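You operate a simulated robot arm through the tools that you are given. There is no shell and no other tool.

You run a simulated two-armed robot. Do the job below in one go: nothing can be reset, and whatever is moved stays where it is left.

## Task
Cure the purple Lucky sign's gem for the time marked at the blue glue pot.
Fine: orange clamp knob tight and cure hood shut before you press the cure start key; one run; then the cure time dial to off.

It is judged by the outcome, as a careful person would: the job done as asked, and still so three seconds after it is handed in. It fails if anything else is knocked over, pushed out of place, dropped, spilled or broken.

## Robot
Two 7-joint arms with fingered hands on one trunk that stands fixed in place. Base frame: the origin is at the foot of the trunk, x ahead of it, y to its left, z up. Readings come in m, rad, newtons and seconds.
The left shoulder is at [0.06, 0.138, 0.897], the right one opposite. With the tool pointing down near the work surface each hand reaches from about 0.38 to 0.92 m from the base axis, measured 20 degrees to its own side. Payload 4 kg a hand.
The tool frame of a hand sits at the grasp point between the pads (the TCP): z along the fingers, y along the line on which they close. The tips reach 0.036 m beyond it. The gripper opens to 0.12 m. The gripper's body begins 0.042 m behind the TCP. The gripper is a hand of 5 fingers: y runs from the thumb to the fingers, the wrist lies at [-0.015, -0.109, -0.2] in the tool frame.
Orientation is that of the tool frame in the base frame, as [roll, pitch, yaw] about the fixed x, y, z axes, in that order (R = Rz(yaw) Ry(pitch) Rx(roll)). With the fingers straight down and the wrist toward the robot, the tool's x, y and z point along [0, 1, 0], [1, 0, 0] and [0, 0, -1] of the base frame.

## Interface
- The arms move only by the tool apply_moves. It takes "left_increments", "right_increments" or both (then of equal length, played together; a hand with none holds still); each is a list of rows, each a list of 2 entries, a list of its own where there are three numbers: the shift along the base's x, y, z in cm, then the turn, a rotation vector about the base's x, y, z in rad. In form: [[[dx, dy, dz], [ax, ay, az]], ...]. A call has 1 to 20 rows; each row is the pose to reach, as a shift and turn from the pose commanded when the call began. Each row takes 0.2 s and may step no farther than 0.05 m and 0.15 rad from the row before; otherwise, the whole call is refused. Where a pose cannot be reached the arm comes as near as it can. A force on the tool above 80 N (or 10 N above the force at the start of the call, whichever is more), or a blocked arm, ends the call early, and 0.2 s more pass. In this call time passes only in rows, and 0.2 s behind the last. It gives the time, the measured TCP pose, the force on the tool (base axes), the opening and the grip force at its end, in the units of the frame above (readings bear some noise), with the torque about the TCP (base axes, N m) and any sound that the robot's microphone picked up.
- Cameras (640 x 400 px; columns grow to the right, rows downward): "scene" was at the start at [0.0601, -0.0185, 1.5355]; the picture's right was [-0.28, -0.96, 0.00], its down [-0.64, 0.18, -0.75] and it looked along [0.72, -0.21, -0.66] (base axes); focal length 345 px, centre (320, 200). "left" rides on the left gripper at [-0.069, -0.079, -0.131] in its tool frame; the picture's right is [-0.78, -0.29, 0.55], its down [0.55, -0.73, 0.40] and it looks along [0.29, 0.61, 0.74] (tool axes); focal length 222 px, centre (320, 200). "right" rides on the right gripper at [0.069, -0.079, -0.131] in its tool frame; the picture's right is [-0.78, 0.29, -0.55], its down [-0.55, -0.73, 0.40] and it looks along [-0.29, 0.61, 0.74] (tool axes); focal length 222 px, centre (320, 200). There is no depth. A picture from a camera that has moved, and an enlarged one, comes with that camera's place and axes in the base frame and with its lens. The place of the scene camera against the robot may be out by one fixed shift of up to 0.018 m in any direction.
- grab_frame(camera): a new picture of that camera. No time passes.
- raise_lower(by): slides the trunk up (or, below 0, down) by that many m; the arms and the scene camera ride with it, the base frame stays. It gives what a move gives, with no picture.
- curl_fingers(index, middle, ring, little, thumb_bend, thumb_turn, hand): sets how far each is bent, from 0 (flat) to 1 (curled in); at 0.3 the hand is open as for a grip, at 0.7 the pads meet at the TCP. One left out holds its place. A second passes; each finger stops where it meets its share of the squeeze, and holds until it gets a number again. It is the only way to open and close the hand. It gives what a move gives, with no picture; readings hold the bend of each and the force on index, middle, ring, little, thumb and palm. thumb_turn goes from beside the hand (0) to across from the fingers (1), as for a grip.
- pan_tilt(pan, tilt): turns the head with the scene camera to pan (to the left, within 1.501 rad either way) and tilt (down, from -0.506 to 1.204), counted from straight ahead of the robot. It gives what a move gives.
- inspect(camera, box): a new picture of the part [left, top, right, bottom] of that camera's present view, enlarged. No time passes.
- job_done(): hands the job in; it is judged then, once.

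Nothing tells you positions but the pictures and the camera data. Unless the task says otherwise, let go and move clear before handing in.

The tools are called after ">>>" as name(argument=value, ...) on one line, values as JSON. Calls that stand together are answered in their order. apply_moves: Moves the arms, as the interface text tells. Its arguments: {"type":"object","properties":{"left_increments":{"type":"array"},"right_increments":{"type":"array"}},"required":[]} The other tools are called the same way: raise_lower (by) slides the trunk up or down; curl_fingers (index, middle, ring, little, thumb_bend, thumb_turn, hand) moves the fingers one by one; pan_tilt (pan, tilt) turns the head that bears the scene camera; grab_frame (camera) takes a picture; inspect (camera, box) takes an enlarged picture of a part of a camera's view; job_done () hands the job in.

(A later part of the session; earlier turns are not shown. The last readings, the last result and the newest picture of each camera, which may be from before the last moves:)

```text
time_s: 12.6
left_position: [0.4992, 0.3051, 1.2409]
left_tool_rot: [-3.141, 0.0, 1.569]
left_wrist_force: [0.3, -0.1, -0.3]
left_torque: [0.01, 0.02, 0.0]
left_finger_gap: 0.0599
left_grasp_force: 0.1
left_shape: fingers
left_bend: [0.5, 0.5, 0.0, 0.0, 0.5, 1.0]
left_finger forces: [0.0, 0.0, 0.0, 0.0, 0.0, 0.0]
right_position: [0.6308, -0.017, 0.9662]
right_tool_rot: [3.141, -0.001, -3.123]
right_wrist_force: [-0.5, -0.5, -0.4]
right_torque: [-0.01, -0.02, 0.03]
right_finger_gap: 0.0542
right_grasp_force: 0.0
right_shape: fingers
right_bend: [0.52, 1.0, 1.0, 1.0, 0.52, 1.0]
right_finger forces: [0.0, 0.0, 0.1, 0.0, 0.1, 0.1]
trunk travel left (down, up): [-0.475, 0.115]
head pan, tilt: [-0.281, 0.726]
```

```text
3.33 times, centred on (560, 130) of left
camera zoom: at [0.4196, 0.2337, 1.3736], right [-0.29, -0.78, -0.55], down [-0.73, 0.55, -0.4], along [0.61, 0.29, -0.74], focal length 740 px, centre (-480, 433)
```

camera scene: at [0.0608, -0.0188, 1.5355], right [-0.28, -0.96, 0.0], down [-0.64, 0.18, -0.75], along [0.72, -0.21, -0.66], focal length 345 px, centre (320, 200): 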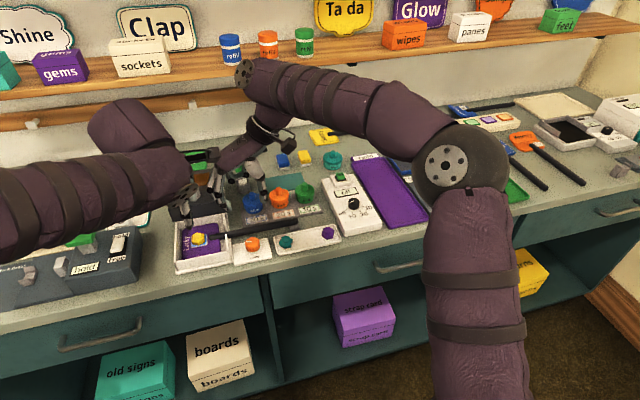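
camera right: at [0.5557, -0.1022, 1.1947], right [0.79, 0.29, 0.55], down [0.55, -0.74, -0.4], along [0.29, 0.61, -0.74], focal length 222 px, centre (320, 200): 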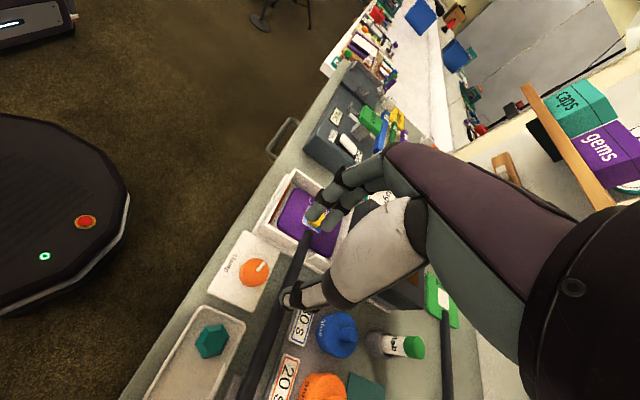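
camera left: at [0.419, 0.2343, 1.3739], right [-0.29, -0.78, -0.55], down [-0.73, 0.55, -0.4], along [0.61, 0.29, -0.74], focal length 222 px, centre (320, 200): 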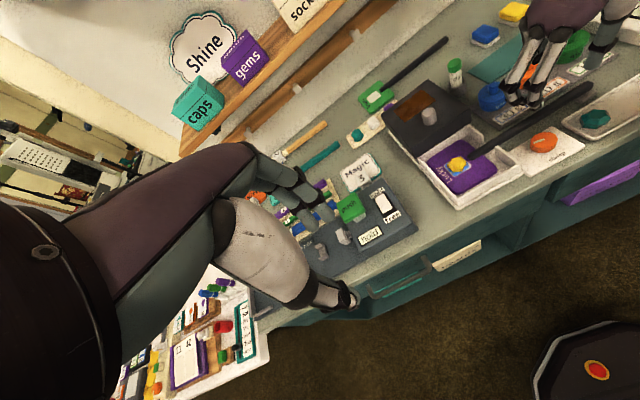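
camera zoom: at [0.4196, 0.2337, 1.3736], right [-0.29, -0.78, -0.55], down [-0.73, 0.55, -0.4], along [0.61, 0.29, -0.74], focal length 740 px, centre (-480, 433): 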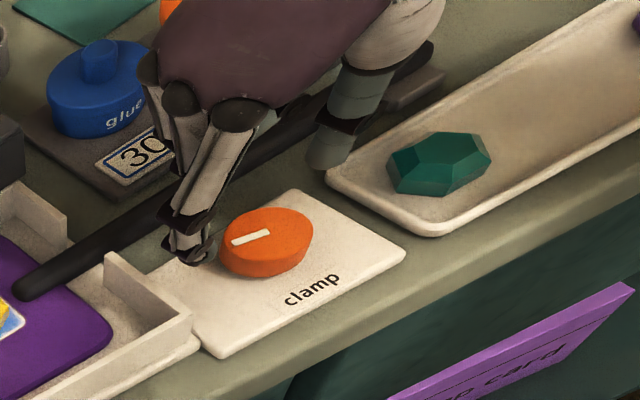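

The index is left of the knob, the thumb is to its right, and both are clear of the wall and stick. I'll shift 1.5 mm toward the robot and come down to about 0.928.

>>> apply_moves(right_increments=[[[-0.15, 0, -1], [0, 0, 0]], [[-0.15, 0, -2], [0, 0, 0]], [[-0.15, 0, -3], [0, 0, 0]], [[-0.15, 0, -3.8], [0, 0, 0]]])

>>> inspect(camera="right", box=[200, 150, 440, 350])

>>> inspect(camera="scene", box=[190, 190, 300, 270])

>>> inspect(camera="left", box=[480, 70, 640, 190])

```text
time_s: 13.6
left_position: [0.498, 0.3064, 1.2435]
left_tool_rot: [-3.141, 0.0, 1.572]
left_wrist_force: [0.0, 0.2, -0.4]
left_torque: [-0.03, 0.03, 0.01]
left_finger_gap: 0.06
left_grasp_force: 0.0
left_shape: fingers
left_bend: [0.5, 0.5, 0.0, 0.0, 0.5, 1.0]
left_finger forces: [0.0, 0.0, 0.0, 0.0, 0.1, 0.0]
right_position: [0.6283, -0.017, 0.9301]
right_tool_rot: [3.141, 0.002, -3.123]
right_wrist_force: [-0.2, 0.2, 8.5]
right_torque: [0.35, 0.1, -0.02]
right_finger_gap: 0.0538
right_grasp_force: 4.0
right_shape: fingers
right_bend: [0.52, 1.0, 1.0, 1.0, 0.52, 1.0]
right_finger forces: [8.5, 0.0, 0.0, 0.0, 0.1, 0.0]
trunk travel left (down, up): [-0.475, 0.115]
head pan, tilt: [-0.281, 0.726]
```

```text
2.00 times, centred on (320, 250) of right
camera zoom: at [0.5609, -0.0985, 1.0602], right [0.78, 0.31, 0.55], down [0.56, -0.72, -0.4], along [0.28, 0.62, -0.74], focal length 444 px, centre (320, 100)
```

zoom: 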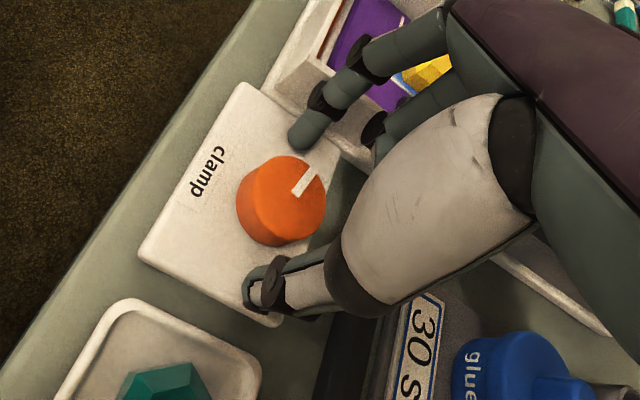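

```text
5.00 times, centred on (245, 230) of scene
camera zoom: at [0.0593, -0.0184, 1.5357], right [-0.28, -0.96, 0.0], down [-0.64, 0.18, -0.75], along [0.72, -0.21, -0.66], focal length 1726 px, centre (695, 50)
```

zoom: 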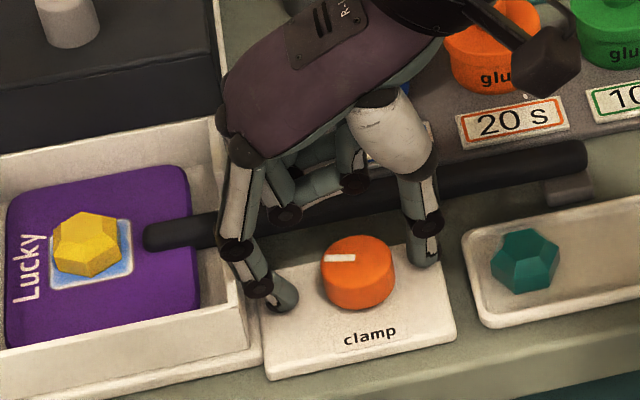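

```text
3.33 times, centred on (560, 130) of left
camera zoom: at [0.4186, 0.2338, 1.3741], right [-0.29, -0.78, -0.55], down [-0.73, 0.55, -0.4], along [0.61, 0.29, -0.74], focal length 740 px, centre (-480, 433)
```

zoom: 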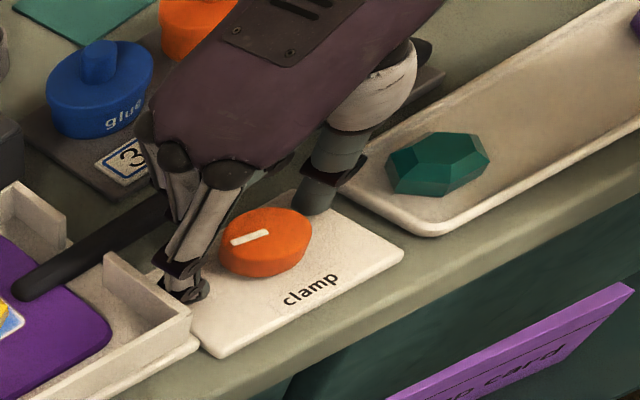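

The index tip is just resting on the clamp plate (8.5 N), so the plate is about at z 0.893 and the knob top near 0.915. I'll raise 5 mm and then close index and thumb on the knob.

>>> apply_moves(right_increments=[[[0, 0, 0.6], [0, 0, 0]]])

>>> curl_fingers(hand="right", index=0.7, thumb_bend=0.7)

>>> inspect(camera="right", box=[200, 150, 440, 350])

>>> inspect(camera="scene", box=[190, 190, 300, 270])

>>> inspect(camera="left", box=[480, 70, 640, 190])

```text
time_s: 14.0
left_position: [0.4989, 0.3055, 1.2417]
left_tool_rot: [3.141, 0.0, 1.57]
left_wrist_force: [0.1, 0.1, 0.1]
left_torque: [0.0, 0.01, -0.01]
left_finger_gap: 0.06
left_grasp_force: 0.0
left_shape: fingers
left_bend: [0.5, 0.5, 0.0, 0.0, 0.5, 1.0]
left_finger forces: [0.1, 0.0, 0.0, 0.1, 0.0, 0.1]
right_position: [0.6287, -0.0176, 0.935]
right_tool_rot: [-3.14, -0.001, -3.123]
right_wrist_force: [0.1, -0.2, 0.6]
right_torque: [0.0, -0.04, 0.02]
right_finger_gap: 0.0544
right_grasp_force: 0.0
right_shape: fingers
right_bend: [0.52, 1.0, 1.0, 1.0, 0.52, 1.0]
right_finger forces: [0.1, 0.1, 0.0, 0.0, 0.0, 0.0]
trunk travel left (down, up): [-0.475, 0.115]
head pan, tilt: [-0.281, 0.726]
```

```text
time_s: 15.0
left_position: [0.4987, 0.3051, 1.2418]
left_tool_rot: [3.141, -0.001, 1.571]
left_wrist_force: [0.3, 0.4, 0.2]
left_torque: [-0.04, 0.0, 0.02]
left_finger_gap: 0.0601
left_grasp_force: 0.1
left_shape: fingers
left_bend: [0.5, 0.5, 0.0, 0.0, 0.5, 1.0]
left_finger forces: [0.1, 0.1, 0.1, 0.0, 0.0, 0.0]
right_position: [0.6285, -0.018, 0.9348]
right_tool_rot: [3.141, -0.001, -3.123]
right_wrist_force: [0.0, -0.1, -1.5]
right_torque: [0.04, 0.01, -0.05]
right_finger_gap: 0.0273
right_grasp_force: 8.0
right_shape: fingers
right_bend: [0.62, 1.0, 1.0, 1.0, 0.63, 1.0]
right_finger forces: [8.3, 0.1, 0.0, 0.1, 8.0, 0.1]
trunk travel left (down, up): [-0.475, 0.115]
head pan, tilt: [-0.281, 0.726]
```

```text
2.00 times, centred on (320, 250) of right
camera zoom: at [0.5617, -0.0993, 1.0646], right [0.78, 0.31, 0.55], down [0.56, -0.72, -0.4], along [0.27, 0.62, -0.74], focal length 444 px, centre (320, 100)
```

zoom: 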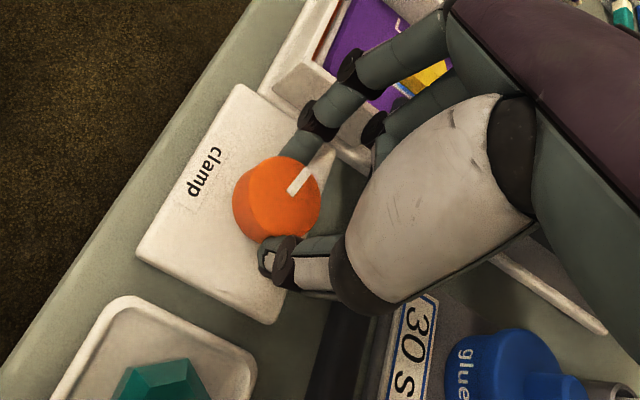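

```text
5.00 times, centred on (245, 230) of scene
camera zoom: at [0.0604, -0.0185, 1.5354], right [-0.28, -0.96, 0.0], down [-0.64, 0.18, -0.75], along [0.72, -0.21, -0.66], focal length 1726 px, centre (695, 50)
```

zoom: 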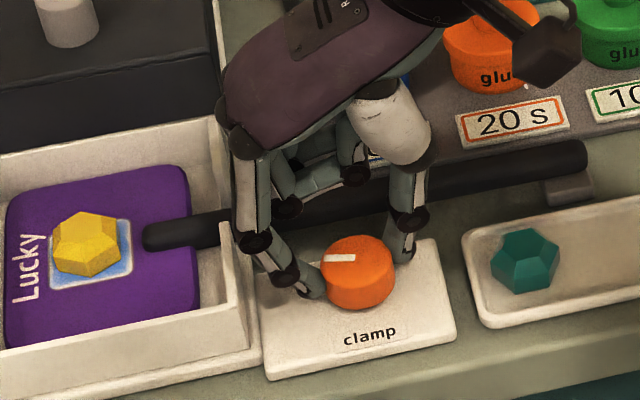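

```text
3.33 times, centred on (560, 130) of left
camera zoom: at [0.4196, 0.2337, 1.3736], right [-0.29, -0.78, -0.55], down [-0.73, 0.55, -0.4], along [0.61, 0.29, -0.74], focal length 740 px, centre (-480, 433)
```

zoom: 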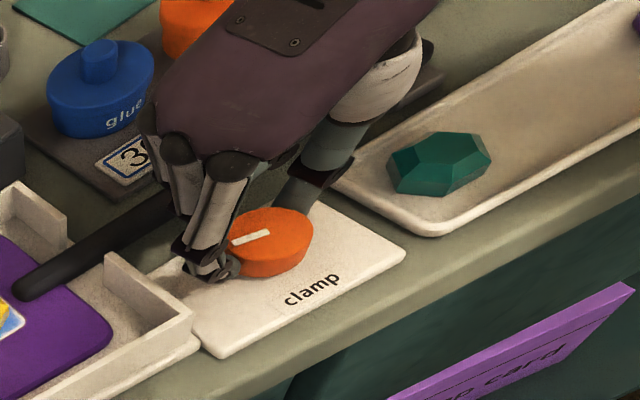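

The index and thumb now hold the knob with about 8 N each. I'll turn it clockwise (negative about z) in small steps around the knob's axis and watch the torque.

>>> apply_moves(right_increments=[[[0, -0.06, 0], [0, 0, -0.1]], [[-0.01, -0.1, 0], [0, 0, -0.2]], [[-0.03, -0.15, 0], [0, 0, -0.3]]])

>>> inspect(camera="right", box=[200, 150, 440, 350])

>>> inspect(camera="scene", box=[190, 190, 300, 270])

>>> inspect(camera="left", box=[480, 70, 640, 190])

```text
time_s: 15.8
left_position: [0.4992, 0.3043, 1.2417]
left_tool_rot: [3.141, 0.001, 1.57]
left_wrist_force: [-0.2, 0.2, -0.2]
left_torque: [0.03, -0.01, 0.01]
left_finger_gap: 0.0602
left_grasp_force: 0.0
left_shape: fingers
left_bend: [0.5, 0.5, 0.0, 0.0, 0.5, 1.0]
left_finger forces: [0.0, 0.0, 0.0, 0.0, 0.0, 0.0]
right_position: [0.6288, -0.02, 0.9345]
right_tool_rot: [-3.141, 0.001, 2.86]
right_wrist_force: [0.0, -1.7, -2.9]
right_torque: [0.02, -0.01, 0.04]
right_finger_gap: 0.0272
right_grasp_force: 8.0
right_shape: fingers
right_bend: [0.63, 1.0, 1.0, 1.0, 0.64, 1.0]
right_finger forces: [7.1, 0.0, 0.0, 0.0, 8.8, 0.0]
trunk travel left (down, up): [-0.475, 0.115]
head pan, tilt: [-0.281, 0.726]
```

```text
2.00 times, centred on (320, 250) of right
camera zoom: at [0.5406, -0.0769, 1.0647], right [0.84, 0.06, 0.55], down [0.32, -0.86, -0.4], along [0.45, 0.51, -0.74], focal length 444 px, centre (320, 100)
```

zoom: 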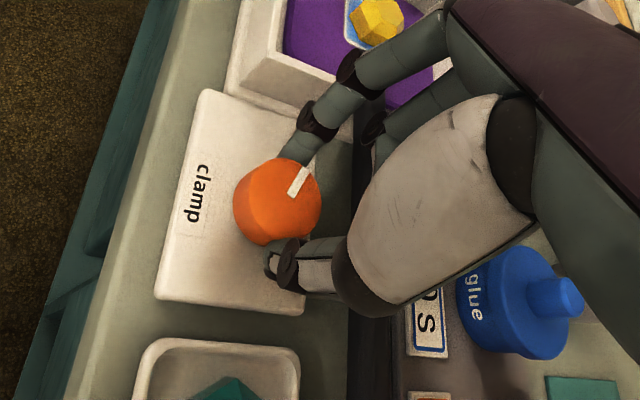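

```text
5.00 times, centred on (245, 230) of scene
camera zoom: at [0.0604, -0.0185, 1.5354], right [-0.28, -0.96, 0.0], down [-0.64, 0.18, -0.75], along [0.72, -0.21, -0.66], focal length 1726 px, centre (695, 50)
```

zoom: 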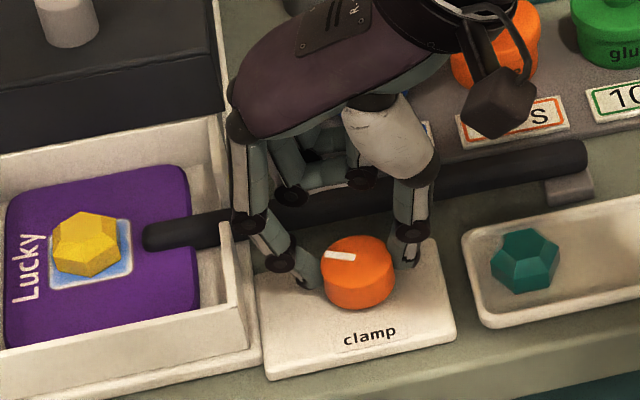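

```text
3.33 times, centred on (560, 130) of left
camera zoom: at [0.4196, 0.2337, 1.3736], right [-0.29, -0.78, -0.55], down [-0.73, 0.55, -0.4], along [0.61, 0.29, -0.74], focal length 740 px, centre (-480, 433)
```

zoom: 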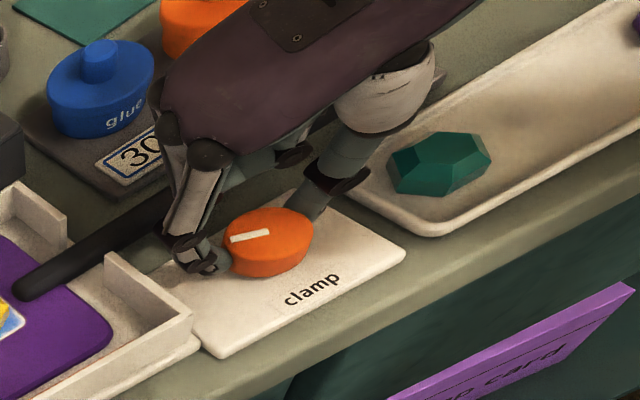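

The knob turns with the hand and the torque is still small. I'll carry on clockwise in small steps.

>>> apply_moves(right_increments=[[[-0.02, -0.05, 0], [0, 0, -0.1]], [[-0.05, -0.1, 0], [0, 0, -0.2]], [[-0.08, -0.14, 0], [0, 0, -0.3]], [[-0.11, -0.18, 0], [0, 0, -0.4]], [[-0.14, -0.22, 0], [0, 0, -0.5]]])

>>> inspect(camera="right", box=[200, 150, 440, 350])

>>> inspect(camera="scene", box=[190, 190, 300, 270])

>>> inspect(camera="left", box=[480, 70, 640, 190])

```text
time_s: 17.0
left_position: [0.4997, 0.3059, 1.2416]
left_tool_rot: [-3.141, 0.001, 1.572]
left_wrist_force: [0.7, -0.2, -0.2]
left_torque: [0.01, 0.02, 0.01]
left_finger_gap: 0.06
left_grasp_force: 0.1
left_shape: fingers
left_bend: [0.5, 0.5, 0.0, 0.0, 0.5, 1.0]
left_finger forces: [0.0, 0.0, 0.1, 0.0, 0.0, 0.1]
right_position: [0.6277, -0.0224, 0.9347]
right_tool_rot: [-3.141, 0.001, 2.359]
right_wrist_force: [1.9, -2.3, -2.3]
right_torque: [-0.01, -0.15, 0.04]
right_finger_gap: 0.0271
right_grasp_force: 7.8
right_shape: fingers
right_bend: [0.63, 1.0, 1.0, 1.0, 0.64, 1.0]
right_finger forces: [7.7, 0.0, 0.1, 0.1, 9.0, 0.0]
trunk travel left (down, up): [-0.475, 0.115]
head pan, tilt: [-0.281, 0.726]
```

```text
2.00 times, centred on (320, 250) of right
camera zoom: at [0.5226, -0.0298, 1.0647], right [0.76, -0.35, 0.55], down [-0.13, -0.91, -0.4], along [0.64, 0.23, -0.74], focal length 444 px, centre (320, 100)
```

zoom: 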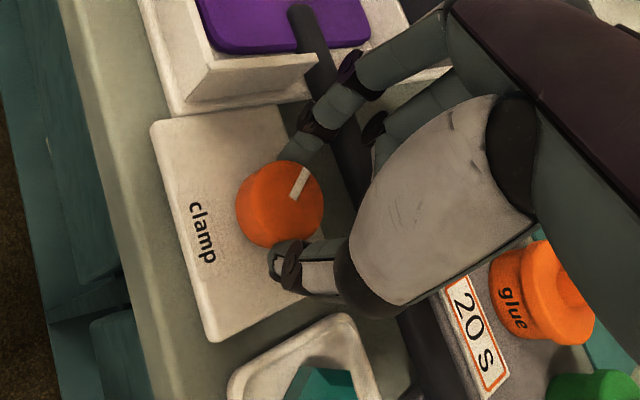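

```text
5.00 times, centred on (245, 230) of scene
camera zoom: at [0.0606, -0.0185, 1.5355], right [-0.28, -0.96, 0.0], down [-0.64, 0.18, -0.75], along [0.72, -0.21, -0.66], focal length 1726 px, centre (695, 50)
```

zoom: 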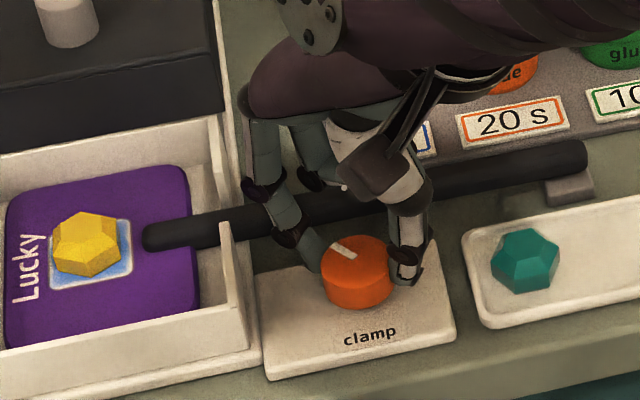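

```text
3.33 times, centred on (560, 130) of left
camera zoom: at [0.4198, 0.2338, 1.3735], right [-0.29, -0.78, -0.55], down [-0.74, 0.55, -0.4], along [0.61, 0.29, -0.74], focal length 740 px, centre (-480, 433)
```

zoom: 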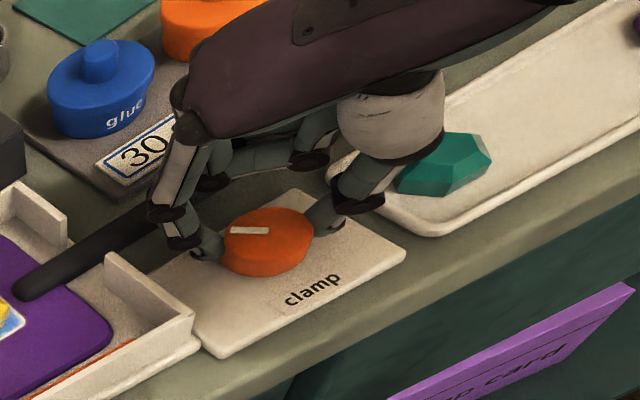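

The knob has turned about 45° and still turns freely, with the index clear of the stick. I'll continue another 0.3 rad.

>>> apply_moves(right_increments=[[[-0.03, -0.03, 0], [0, 0, -0.1]], [[-0.07, -0.06, 0], [0, 0, -0.2]], [[-0.11, -0.09, 0], [0, 0, -0.3]]])

>>> inspect(camera="right", box=[200, 150, 440, 350])

>>> inspect(camera="scene", box=[190, 190, 300, 270])

>>> inspect(camera="left", box=[480, 70, 640, 190])

```text
time_s: 17.8
left_position: [0.5007, 0.3047, 1.2421]
left_tool_rot: [-3.141, 0.0, 1.571]
left_wrist_force: [0.4, -0.6, -0.2]
left_torque: [-0.01, 0.01, -0.01]
left_finger_gap: 0.06
left_grasp_force: 0.1
left_shape: fingers
left_bend: [0.5, 0.5, 0.0, 0.0, 0.5, 1.0]
left_finger forces: [0.0, 0.0, 0.0, 0.0, 0.0, 0.1]
right_position: [0.6255, -0.0231, 0.9356]
right_tool_rot: [-3.141, -0.001, 2.059]
right_wrist_force: [1.6, -2.9, -1.9]
right_torque: [-0.04, -0.07, 0.05]
right_finger_gap: 0.0275
right_grasp_force: 8.6
right_shape: fingers
right_bend: [0.63, 1.0, 1.0, 1.0, 0.64, 1.0]
right_finger forces: [7.7, 0.2, 0.0, 0.0, 8.9, 0.1]
trunk travel left (down, up): [-0.475, 0.115]
head pan, tilt: [-0.281, 0.726]
```

```text
2.00 times, centred on (320, 250) of right
camera zoom: at [0.524, 0.0004, 1.0647], right [0.62, -0.56, 0.55], down [-0.39, -0.83, -0.4], along [0.68, 0.03, -0.74], focal length 444 px, centre (320, 100)
```

zoom: 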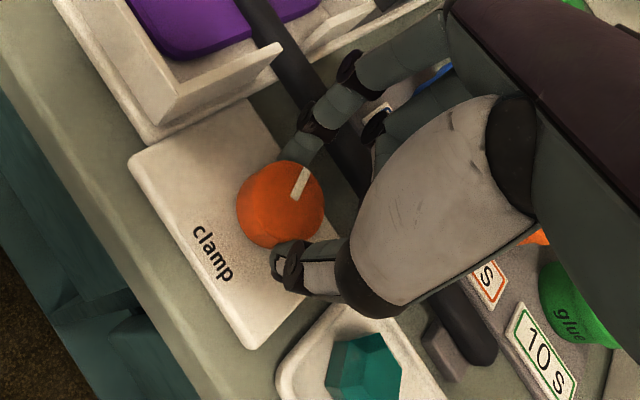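

```text
5.00 times, centred on (245, 230) of scene
camera zoom: at [0.0604, -0.0186, 1.5355], right [-0.28, -0.96, 0.0], down [-0.64, 0.18, -0.75], along [0.72, -0.21, -0.66], focal length 1726 px, centre (695, 50)
```

zoom: 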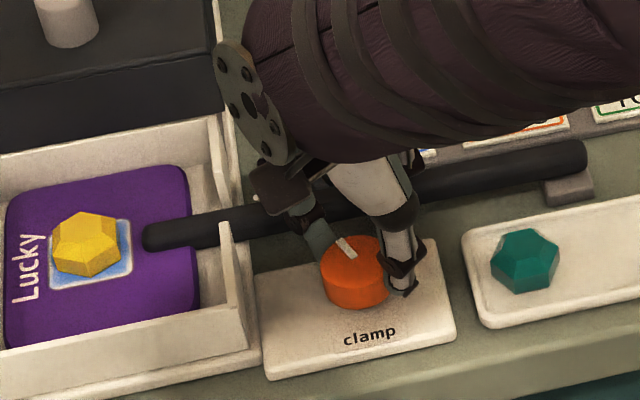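

```text
3.33 times, centred on (560, 130) of left
camera zoom: at [0.4197, 0.2337, 1.3736], right [-0.29, -0.78, -0.55], down [-0.73, 0.55, -0.4], along [0.61, 0.29, -0.74], focal length 740 px, centre (-480, 433)
```

zoom: 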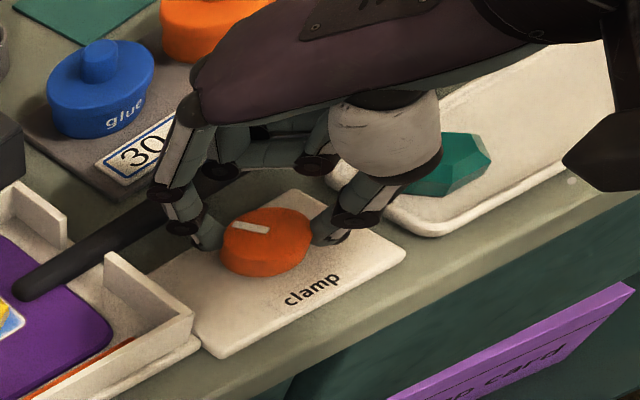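

The knob has gone about 62° clockwise without any stop yet. The index is getting near the stick, so I'll open slightly, lift, swing back and re-grip for another stroke.

>>> curl_fingers(hand="right", index=0.58, thumb_bend=0.56)

>>> apply_moves(right_increments=[[[0, 0, 1.5], [0, 0, 0]], [[0, 0, 3.5], [0, 0, 0]]])

>>> inspect(camera="scene", box=[190, 190, 300, 270])

>>> inspect(camera="left", box=[400, 60, 640, 240])

```text
time_s: 18.8
left_position: [0.4984, 0.306, 1.2417]
left_tool_rot: [3.141, 0.001, 1.571]
left_wrist_force: [0.6, 0.5, 0.4]
left_torque: [-0.02, -0.01, -0.02]
left_finger_gap: 0.0601
left_grasp_force: 0.1
left_shape: fingers
left_bend: [0.5, 0.5, 0.0, 0.0, 0.5, 1.0]
left_finger forces: [0.0, 0.0, 0.0, 0.1, 0.0, 0.0]
right_position: [0.6267, -0.0232, 0.9361]
right_tool_rot: [-3.141, -0.002, 2.062]
right_wrist_force: [0.5, 0.0, 0.4]
right_torque: [0.0, 0.01, 0.02]
right_finger_gap: 0.0399
right_grasp_force: 0.1
right_shape: fingers
right_bend: [0.57, 1.0, 1.0, 1.0, 0.56, 1.0]
right_finger forces: [0.0, 0.0, 0.0, 0.0, 0.1, 0.0]
trunk travel left (down, up): [-0.475, 0.115]
head pan, tilt: [-0.281, 0.726]
```

```text
time_s: 19.4
left_position: [0.4983, 0.3052, 1.2412]
left_tool_rot: [-3.14, -0.001, 1.569]
left_wrist_force: [-0.3, 0.7, 0.1]
left_torque: [-0.01, 0.02, -0.01]
left_finger_gap: 0.0604
left_grasp_force: 0.1
left_shape: fingers
left_bend: [0.5, 0.5, 0.0, 0.0, 0.5, 1.0]
left_finger forces: [0.0, 0.0, 0.1, 0.0, 0.1, 0.0]
right_position: [0.6249, -0.0214, 0.9715]
right_tool_rot: [-3.141, 0.001, 2.061]
right_wrist_force: [-0.4, -0.1, -0.4]
right_torque: [0.03, 0.0, 0.02]
right_finger_gap: 0.04
right_grasp_force: 0.0
right_shape: fingers
right_bend: [0.57, 1.0, 1.0, 1.0, 0.56, 1.0]
right_finger forces: [0.1, 0.1, 0.0, 0.0, 0.0, 0.0]
trunk travel left (down, up): [-0.475, 0.115]
head pan, tilt: [-0.281, 0.726]
```

```text
5.00 times, centred on (245, 230) of scene
camera zoom: at [0.0599, -0.0185, 1.5355], right [-0.28, -0.96, 0.0], down [-0.64, 0.18, -0.75], along [0.72, -0.21, -0.66], focal length 1726 px, centre (695, 50)
```

zoom: 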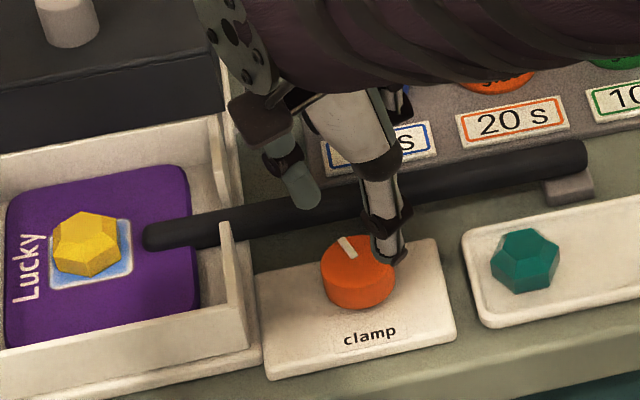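

```text
2.22 times, centred on (520, 150) of left
camera zoom: at [0.4191, 0.2338, 1.3737], right [-0.29, -0.78, -0.55], down [-0.73, 0.55, -0.4], along [0.61, 0.29, -0.74], focal length 494 px, centre (-124, 311)
```

zoom: 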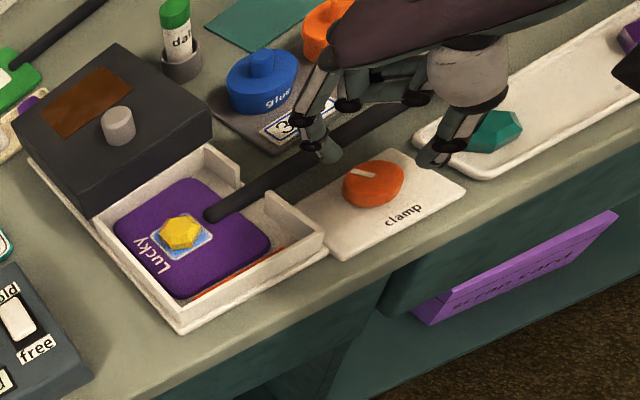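

An orange clamp bar inside the tray has moved from the front wall toward the sign, so clockwise is the tightening direction. I'll zoom in on the bar and set up the second stroke.

>>> inspect(camera="left", box=[440, 120, 530, 185])

>>> apply_moves(right_increments=[[[0, 0, 0], [0, 0, 0.14]], [[0.05, 0.05, 0], [0, 0, 0.28]], [[0.1, 0.1, 0], [0, 0, 0.42]], [[0.15, 0.15, 0], [0, 0, 0.56]], [[0.2, 0.2, 0], [0, 0, 0.7]], [[0.25, 0.25, 0], [0, 0, 0.84]], [[0.3, 0.3, 0], [0, 0, 0.98]], [[0.35, 0.4, 0], [0, 0, 1.1]]])

>>> curl_fingers(hand="right", index=0.52, thumb_bend=0.52)

>>> inspect(camera="right", box=[200, 150, 440, 350])

>>> inspect(camera="left", box=[480, 70, 640, 190])

```text
6.15 times, centred on (485, 152) of left
camera zoom: at [0.4191, 0.2338, 1.3737], right [-0.29, -0.78, -0.55], down [-0.73, 0.55, -0.4], along [0.61, 0.29, -0.74], focal length 1367 px, centre (-695, 492)
```

zoom: 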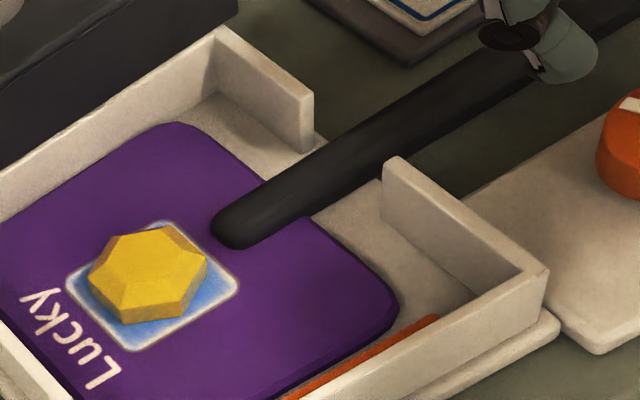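

```text
time_s: 21.2
left_position: [0.4994, 0.3044, 1.2414]
left_tool_rot: [3.14, 0.0, 1.57]
left_wrist_force: [-0.7, -0.3, -0.2]
left_torque: [0.03, 0.01, -0.02]
left_finger_gap: 0.06
left_grasp_force: 0.1
left_shape: fingers
left_bend: [0.5, 0.5, 0.0, 0.0, 0.5, 1.0]
left_finger forces: [0.0, 0.1, 0.0, 0.0, 0.0, 0.0]
right_position: [0.6297, -0.0176, 0.97]
right_tool_rot: [3.141, 0.001, -3.122]
right_wrist_force: [-0.2, -0.3, 0.1]
right_torque: [0.0, -0.01, 0.0]
right_finger_gap: 0.0399
right_grasp_force: 0.0
right_shape: fingers
right_bend: [0.57, 1.0, 1.0, 1.0, 0.56, 1.0]
right_finger forces: [0.0, 0.0, 0.0, 0.0, 0.0, 0.0]
trunk travel left (down, up): [-0.475, 0.115]
head pan, tilt: [-0.281, 0.726]
```

```text
time_s: 22.2
left_position: [0.4998, 0.3053, 1.2421]
left_tool_rot: [3.141, 0.002, 1.57]
left_wrist_force: [0.1, -0.4, 0.2]
left_torque: [-0.01, -0.03, -0.02]
left_finger_gap: 0.0597
left_grasp_force: 0.1
left_shape: fingers
left_bend: [0.5, 0.5, 0.0, 0.0, 0.5, 1.0]
left_finger forces: [0.0, 0.0, 0.1, 0.0, 0.1, 0.1]
right_position: [0.6297, -0.0176, 0.9701]
right_tool_rot: [-3.141, 0.001, -3.123]
right_wrist_force: [-0.4, 1.0, -0.5]
right_torque: [-0.01, 0.02, -0.03]
right_finger_gap: 0.0531
right_grasp_force: 0.0
right_shape: fingers
right_bend: [0.52, 1.0, 1.0, 1.0, 0.52, 1.0]
right_finger forces: [0.0, 0.0, 0.0, 0.0, 0.0, 0.1]
trunk travel left (down, up): [-0.475, 0.115]
head pan, tilt: [-0.281, 0.726]
```

```text
2.00 times, centred on (320, 250) of right
camera zoom: at [0.5626, -0.0992, 1.0992], right [0.78, 0.31, 0.55], down [0.56, -0.72, -0.4], along [0.27, 0.62, -0.74], focal length 444 px, centre (320, 100)
```

zoom: 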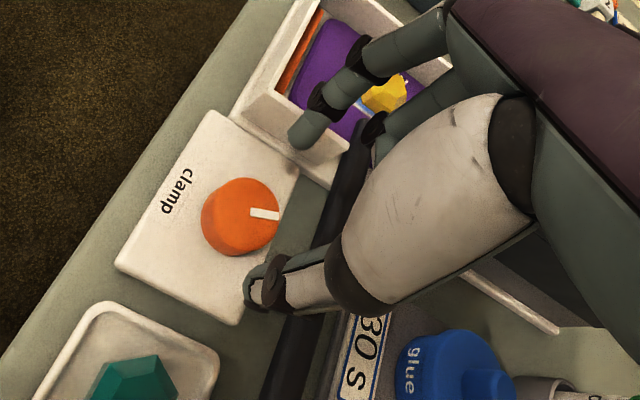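

```text
3.33 times, centred on (560, 130) of left
camera zoom: at [0.4194, 0.2338, 1.3736], right [-0.29, -0.78, -0.55], down [-0.73, 0.55, -0.4], along [0.61, 0.29, -0.74], focal length 740 px, centre (-480, 433)
```

zoom: 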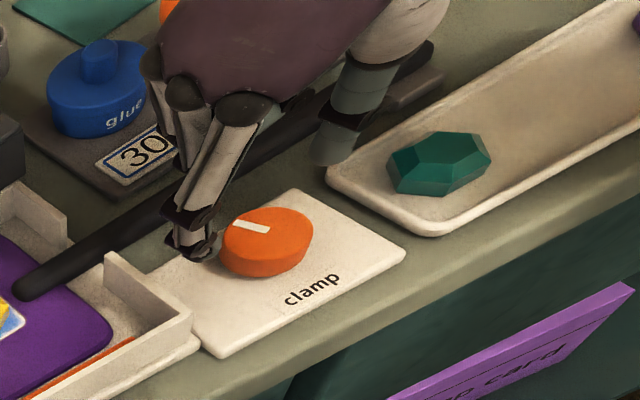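

The mark now points nearly straight away from the robot and the bar is approaching the sign. I'll lower and grip the knob again for a second stroke.

>>> apply_moves(right_increments=[[[-0.1, 0, -1.2], [0, 0, 0]], [[-0.1, 0, -2.4], [0, 0, 0]], [[-0.1, 0, -3.5], [0, 0, 0]]])

>>> curl_fingers(hand="right", index=0.7, thumb_bend=0.7)

>>> inspect(camera="scene", box=[190, 190, 300, 270])

>>> inspect(camera="left", box=[480, 70, 640, 190])

```text
time_s: 23.0
left_position: [0.4995, 0.3051, 1.2426]
left_tool_rot: [-3.141, -0.001, 1.571]
left_wrist_force: [0.2, -0.3, 0.1]
left_torque: [-0.03, 0.01, -0.02]
left_finger_gap: 0.0602
left_grasp_force: 0.0
left_shape: fingers
left_bend: [0.5, 0.5, 0.0, 0.0, 0.5, 1.0]
left_finger forces: [0.0, 0.0, 0.0, 0.0, 0.0, 0.1]
right_position: [0.6288, -0.018, 0.9351]
right_tool_rot: [3.14, -0.001, -3.123]
right_wrist_force: [-0.1, 0.3, 0.5]
right_torque: [-0.01, 0.0, -0.04]
right_finger_gap: 0.0532
right_grasp_force: 0.0
right_shape: fingers
right_bend: [0.52, 1.0, 1.0, 1.0, 0.52, 1.0]
right_finger forces: [0.1, 0.0, 0.0, 0.0, 0.1, 0.1]
trunk travel left (down, up): [-0.475, 0.115]
head pan, tilt: [-0.281, 0.726]
```

```text
time_s: 24.0
left_position: [0.4989, 0.3051, 1.2419]
left_tool_rot: [-3.141, 0.0, 1.572]
left_wrist_force: [0.4, 0.3, 1.3]
left_torque: [0.03, 0.0, 0.05]
left_finger_gap: 0.0601
left_grasp_force: 0.1
left_shape: fingers
left_bend: [0.5, 0.5, 0.0, 0.0, 0.5, 1.0]
left_finger forces: [0.1, 0.0, 0.0, 0.0, 0.1, 0.0]
right_position: [0.6285, -0.0183, 0.9352]
right_tool_rot: [3.141, 0.001, -3.123]
right_wrist_force: [-0.8, -1.4, -2.0]
right_torque: [0.06, 0.03, -0.02]
right_finger_gap: 0.0274
right_grasp_force: 8.4
right_shape: fingers
right_bend: [0.63, 1.0, 1.0, 1.0, 0.63, 1.0]
right_finger forces: [8.3, 0.0, 0.0, 0.0, 8.5, 0.1]
trunk travel left (down, up): [-0.475, 0.115]
head pan, tilt: [-0.281, 0.726]
```

```text
5.00 times, centred on (245, 230) of scene
camera zoom: at [0.0603, -0.0186, 1.5354], right [-0.28, -0.96, 0.0], down [-0.64, 0.18, -0.75], along [0.72, -0.21, -0.66], focal length 1726 px, centre (695, 50)
```

zoom: 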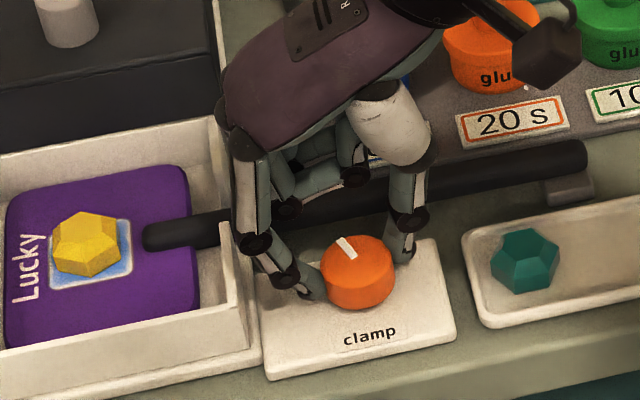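

```text
3.33 times, centred on (560, 130) of left
camera zoom: at [0.4195, 0.2337, 1.3736], right [-0.29, -0.78, -0.55], down [-0.73, 0.55, -0.4], along [0.61, 0.29, -0.74], focal length 740 px, centre (-480, 433)
```

zoom: 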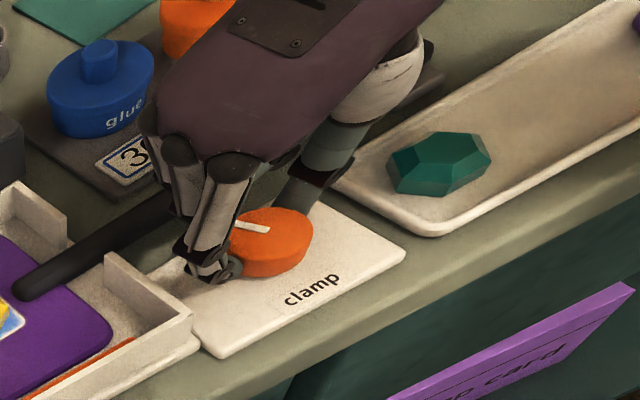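

The grip is the same as before, about 8 N each side. I'll repeat the clockwise stroke in small steps and watch for the torque to rise.

>>> apply_moves(right_increments=[[[0, -0.06, 0], [0, 0, -0.1]], [[-0.01, -0.1, 0], [0, 0, -0.2]], [[-0.03, -0.15, 0], [0, 0, -0.3]], [[-0.05, -0.2, 0], [0, 0, -0.4]], [[-0.08, -0.25, 0], [0, 0, -0.5]]])

>>> inspect(camera="right", box=[200, 150, 440, 350])

>>> inspect(camera="scene", box=[190, 190, 300, 270])

>>> inspect(camera="left", box=[440, 90, 600, 190])

```text
time_s: 25.2
left_position: [0.4996, 0.305, 1.2422]
left_tool_rot: [3.14, 0.0, 1.57]
left_wrist_force: [0.3, 0.3, -0.7]
left_torque: [0.0, 0.01, 0.0]
left_finger_gap: 0.0601
left_grasp_force: 0.1
left_shape: fingers
left_bend: [0.5, 0.5, 0.0, 0.0, 0.5, 1.0]
left_finger forces: [0.1, 0.0, 0.0, 0.0, 0.0, 0.1]
right_position: [0.6285, -0.0223, 0.9349]
right_tool_rot: [-3.141, -0.001, 2.657]
right_wrist_force: [-0.1, -0.5, -0.8]
right_torque: [0.07, 0.03, 0.02]
right_finger_gap: 0.0272
right_grasp_force: 8.3
right_shape: fingers
right_bend: [0.63, 1.0, 1.0, 1.0, 0.63, 1.0]
right_finger forces: [8.6, 0.0, 0.0, 0.1, 8.5, 0.0]
trunk travel left (down, up): [-0.475, 0.115]
head pan, tilt: [-0.281, 0.726]
```

```text
2.00 times, centred on (320, 250) of right
camera zoom: at [0.5301, -0.0594, 1.0644], right [0.83, -0.11, 0.55], down [0.15, -0.91, -0.4], along [0.54, 0.41, -0.74], focal length 444 px, centre (320, 100)
```

zoom: 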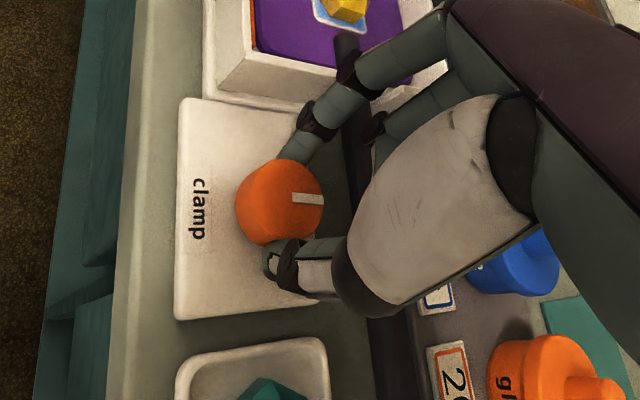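

```text
5.00 times, centred on (245, 230) of scene
camera zoom: at [0.0601, -0.0183, 1.5355], right [-0.28, -0.96, 0.0], down [-0.64, 0.18, -0.75], along [0.72, -0.21, -0.66], focal length 1726 px, centre (695, 50)
```

zoom: 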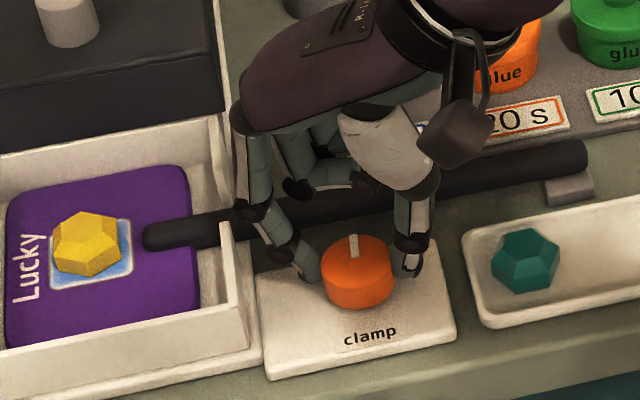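

```text
4.00 times, centred on (520, 140) of left
camera zoom: at [0.4193, 0.2339, 1.3737], right [-0.29, -0.78, -0.55], down [-0.73, 0.55, -0.4], along [0.61, 0.29, -0.74], focal length 888 px, centre (-480, 440)
```

zoom: 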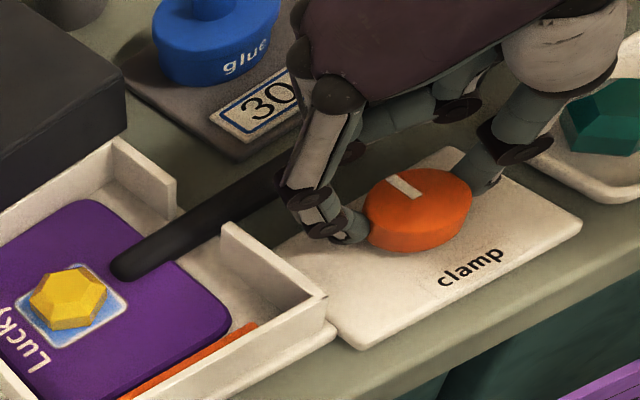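

The mark has come round further and the orange bar is now nearly against the sign. I'll carry on in small steps.

>>> apply_moves(right_increments=[[[-0.03, -0.04, 0], [0, 0, -0.1]], [[-0.06, -0.07, 0], [0, 0, -0.2]], [[-0.09, -0.1, 0], [0, 0, -0.3]]])

>>> inspect(camera="right", box=[200, 150, 440, 350])

>>> inspect(camera="left", box=[440, 90, 600, 190])

```text
time_s: 26.0
left_position: [0.4988, 0.3055, 1.2408]
left_tool_rot: [3.141, -0.001, 1.571]
left_wrist_force: [-0.6, -0.8, -0.4]
left_torque: [0.01, -0.02, -0.02]
left_finger_gap: 0.0603
left_grasp_force: 0.2
left_shape: fingers
left_bend: [0.5, 0.5, 0.0, 0.0, 0.5, 1.0]
left_finger forces: [0.0, 0.0, 0.0, 0.0, 0.0, 0.0]
right_position: [0.6271, -0.0232, 0.9355]
right_tool_rot: [-3.141, 0.001, 2.359]
right_wrist_force: [0.6, -1.7, -0.4]
right_torque: [0.01, -0.04, 0.06]
right_finger_gap: 0.0275
right_grasp_force: 8.4
right_shape: fingers
right_bend: [0.63, 1.0, 1.0, 1.0, 0.64, 1.0]
right_finger forces: [8.0, 0.1, 0.0, 0.0, 9.3, 0.1]
trunk travel left (down, up): [-0.475, 0.115]
head pan, tilt: [-0.281, 0.726]
```

```text
2.00 times, centred on (320, 250) of right
camera zoom: at [0.522, -0.0298, 1.0645], right [0.76, -0.35, 0.55], down [-0.13, -0.91, -0.4], along [0.64, 0.23, -0.74], focal length 444 px, centre (320, 100)
```

zoom: 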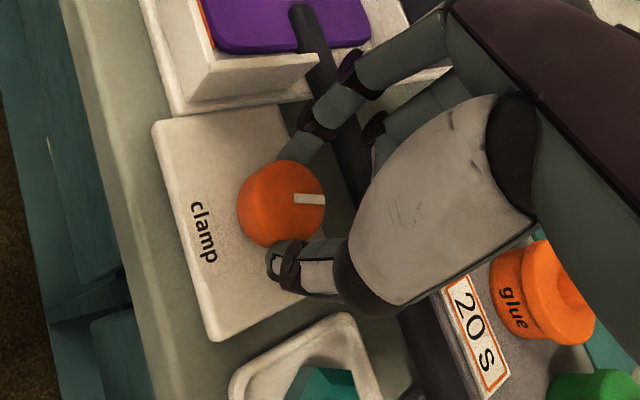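

```text
4.00 times, centred on (520, 140) of left
camera zoom: at [0.4196, 0.2337, 1.3736], right [-0.29, -0.78, -0.55], down [-0.73, 0.55, -0.4], along [0.61, 0.29, -0.74], focal length 888 px, centre (-480, 440)
```

zoom: 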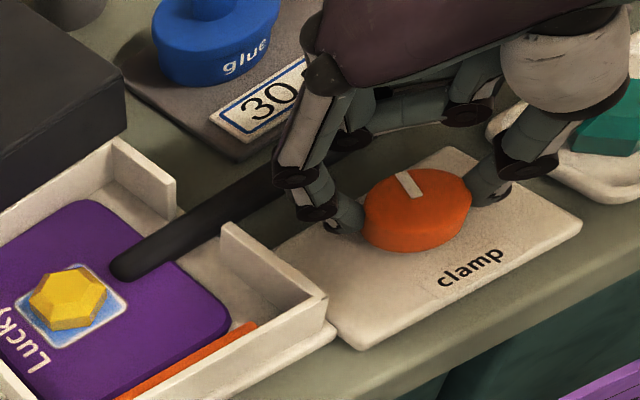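

>>> apply_moves(right_increments=[[[-0.03, -0.03, 0], [0, 0, -0.1]], [[-0.07, -0.06, 0], [0, 0, -0.2]], [[-0.11, -0.09, 0], [0, 0, -0.3]]])

>>> inspect(camera="right", box=[200, 150, 440, 350])

>>> inspect(camera="left", box=[440, 90, 600, 190])

```text
time_s: 26.8
left_position: [0.4994, 0.3042, 1.2412]
left_tool_rot: [-3.141, 0.0, 1.57]
left_wrist_force: [0.9, -0.1, -0.3]
left_torque: [0.01, 0.04, 0.02]
left_finger_gap: 0.0601
left_grasp_force: 0.1
left_shape: fingers
left_bend: [0.5, 0.5, 0.0, 0.0, 0.5, 1.0]
left_finger forces: [0.0, 0.0, 0.0, 0.0, 0.0, 0.1]
right_position: [0.625, -0.023, 0.935]
right_tool_rot: [-3.141, -0.002, 2.06]
right_wrist_force: [0.7, -2.7, -1.1]
right_torque: [0.0, -0.07, 0.04]
right_finger_gap: 0.0277
right_grasp_force: 8.6
right_shape: fingers
right_bend: [0.63, 1.0, 1.0, 1.0, 0.64, 1.0]
right_finger forces: [8.1, 0.0, 0.0, 0.0, 9.2, 0.0]
trunk travel left (down, up): [-0.475, 0.115]
head pan, tilt: [-0.281, 0.726]
```

```text
2.00 times, centred on (320, 250) of right
camera zoom: at [0.5234, 0.0007, 1.0646], right [0.62, -0.56, 0.55], down [-0.39, -0.83, -0.4], along [0.68, 0.03, -0.74], focal length 444 px, centre (320, 100)
```

zoom: 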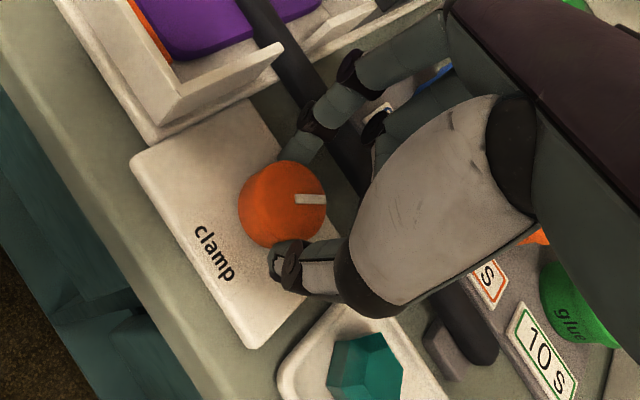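

```text
4.00 times, centred on (520, 140) of left
camera zoom: at [0.4195, 0.2336, 1.3736], right [-0.29, -0.78, -0.55], down [-0.73, 0.55, -0.4], along [0.61, 0.29, -0.74], focal length 888 px, centre (-480, 440)
```

zoom: 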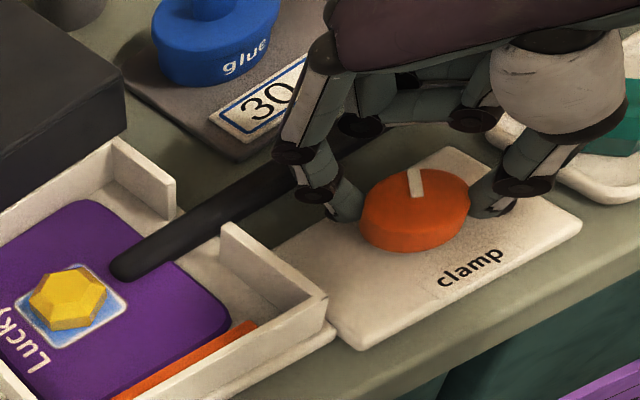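

The knob has turned about 124° in all and the bar is closer still, but it isn't tight yet. I'll re-grip for a third stroke in the same way.

>>> curl_fingers(hand="right", index=0.58, thumb_bend=0.56)

>>> apply_moves(right_increments=[[[0, 0, 1.5], [0, 0, 0]], [[0, 0, 3.5], [0, 0, 0]], [[0, 0, 3.5], [0, 0, 0.14]], [[0.05, 0.05, 3.5], [0, 0, 0.28]], [[0.1, 0.1, 3.5], [0, 0, 0.42]], [[0.15, 0.15, 3.5], [0, 0, 0.56]], [[0.2, 0.2, 3.5], [0, 0, 0.7]], [[0.25, 0.25, 3.5], [0, 0, 0.84]], [[0.3, 0.35, 3.5], [0, 0, 0.98]], [[0.35, 0.45, 3.5], [0, 0, 1.1]]])

>>> curl_fingers(hand="right", index=0.52, thumb_bend=0.52)

>>> inspect(camera="right", box=[200, 150, 440, 350])

>>> inspect(camera="left", box=[440, 90, 600, 190])

```text
time_s: 27.8
left_position: [0.4984, 0.3036, 1.2412]
left_tool_rot: [3.141, -0.001, 1.571]
left_wrist_force: [0.1, -0.1, 0.1]
left_torque: [-0.01, -0.01, -0.02]
left_finger_gap: 0.0599
left_grasp_force: 0.1
left_shape: fingers
left_bend: [0.5, 0.5, 0.0, 0.0, 0.5, 1.0]
left_finger forces: [0.0, 0.0, 0.0, 0.1, 0.0, 0.1]
right_position: [0.6255, -0.0224, 0.935]
right_tool_rot: [3.141, -0.001, 2.061]
right_wrist_force: [-0.7, 0.0, -0.7]
right_torque: [-0.03, -0.03, 0.01]
right_finger_gap: 0.0397
right_grasp_force: 0.0
right_shape: fingers
right_bend: [0.57, 1.0, 1.0, 1.0, 0.56, 1.0]
right_finger forces: [0.0, 0.0, 0.1, 0.0, 0.0, 0.1]
trunk travel left (down, up): [-0.475, 0.115]
head pan, tilt: [-0.281, 0.726]
```

```text
time_s: 30.0
left_position: [0.4996, 0.3067, 1.2412]
left_tool_rot: [3.142, 0.0, 1.571]
left_wrist_force: [-0.5, 0.1, -0.2]
left_torque: [0.0, -0.02, 0.0]
left_finger_gap: 0.06
left_grasp_force: 0.0
left_shape: fingers
left_bend: [0.5, 0.5, 0.0, 0.0, 0.5, 1.0]
left_finger forces: [0.1, 0.1, 0.1, 0.0, 0.0, 0.0]
right_position: [0.6291, -0.017, 0.9689]
right_tool_rot: [3.141, 0.002, -3.121]
right_wrist_force: [-0.6, 0.8, 0.6]
right_torque: [0.0, 0.03, 0.0]
right_finger_gap: 0.0398
right_grasp_force: 0.1
right_shape: fingers
right_bend: [0.57, 1.0, 1.0, 1.0, 0.56, 1.0]
right_finger forces: [0.0, 0.0, 0.0, 0.0, 0.1, 0.1]
trunk travel left (down, up): [-0.475, 0.115]
head pan, tilt: [-0.281, 0.726]
```

```text
time_s: 31.0
left_position: [0.4976, 0.3058, 1.2411]
left_tool_rot: [3.142, -0.001, 1.57]
left_wrist_force: [0.3, 0.9, 0.1]
left_torque: [0.04, 0.01, -0.01]
left_finger_gap: 0.0601
left_grasp_force: 0.0
left_shape: fingers
left_bend: [0.5, 0.5, 0.0, 0.0, 0.5, 1.0]
left_finger forces: [0.0, 0.0, 0.0, 0.0, 0.1, 0.1]
right_position: [0.6288, -0.0174, 0.9695]
right_tool_rot: [-3.141, 0.0, -3.122]
right_wrist_force: [-0.3, 0.4, -0.6]
right_torque: [0.0, -0.01, -0.04]
right_finger_gap: 0.0531
right_grasp_force: 0.0
right_shape: fingers
right_bend: [0.52, 1.0, 1.0, 1.0, 0.52, 1.0]
right_finger forces: [0.0, 0.0, 0.0, 0.0, 0.0, 0.1]
trunk travel left (down, up): [-0.475, 0.115]
head pan, tilt: [-0.281, 0.726]
```

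```text
2.00 times, centred on (320, 250) of right
camera zoom: at [0.5615, -0.0981, 1.0997], right [0.78, 0.31, 0.55], down [0.56, -0.72, -0.4], along [0.27, 0.62, -0.74], focal length 444 px, centre (320, 100)
```

zoom: 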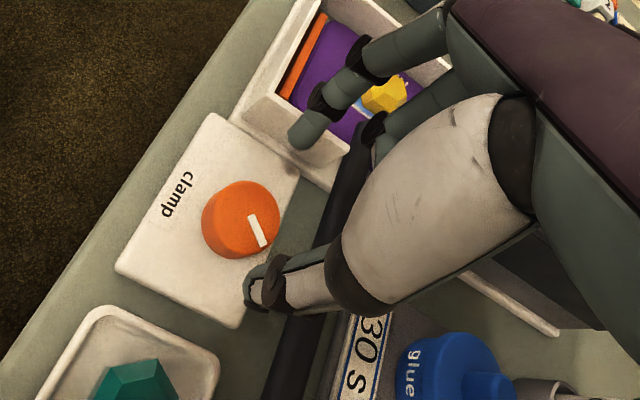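

```text
4.00 times, centred on (520, 140) of left
camera zoom: at [0.4194, 0.2338, 1.3736], right [-0.29, -0.78, -0.55], down [-0.73, 0.55, -0.4], along [0.61, 0.29, -0.74], focal length 888 px, centre (-480, 440)
```

zoom: 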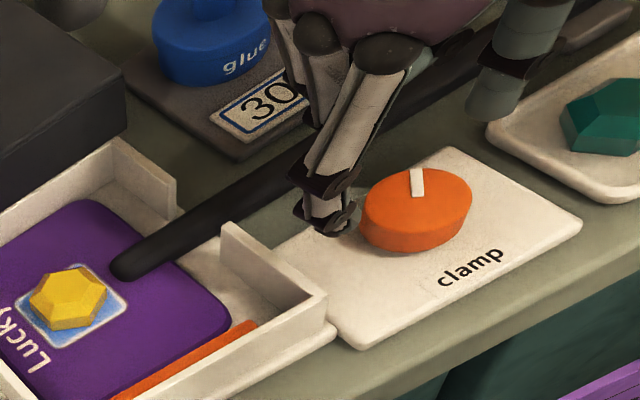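

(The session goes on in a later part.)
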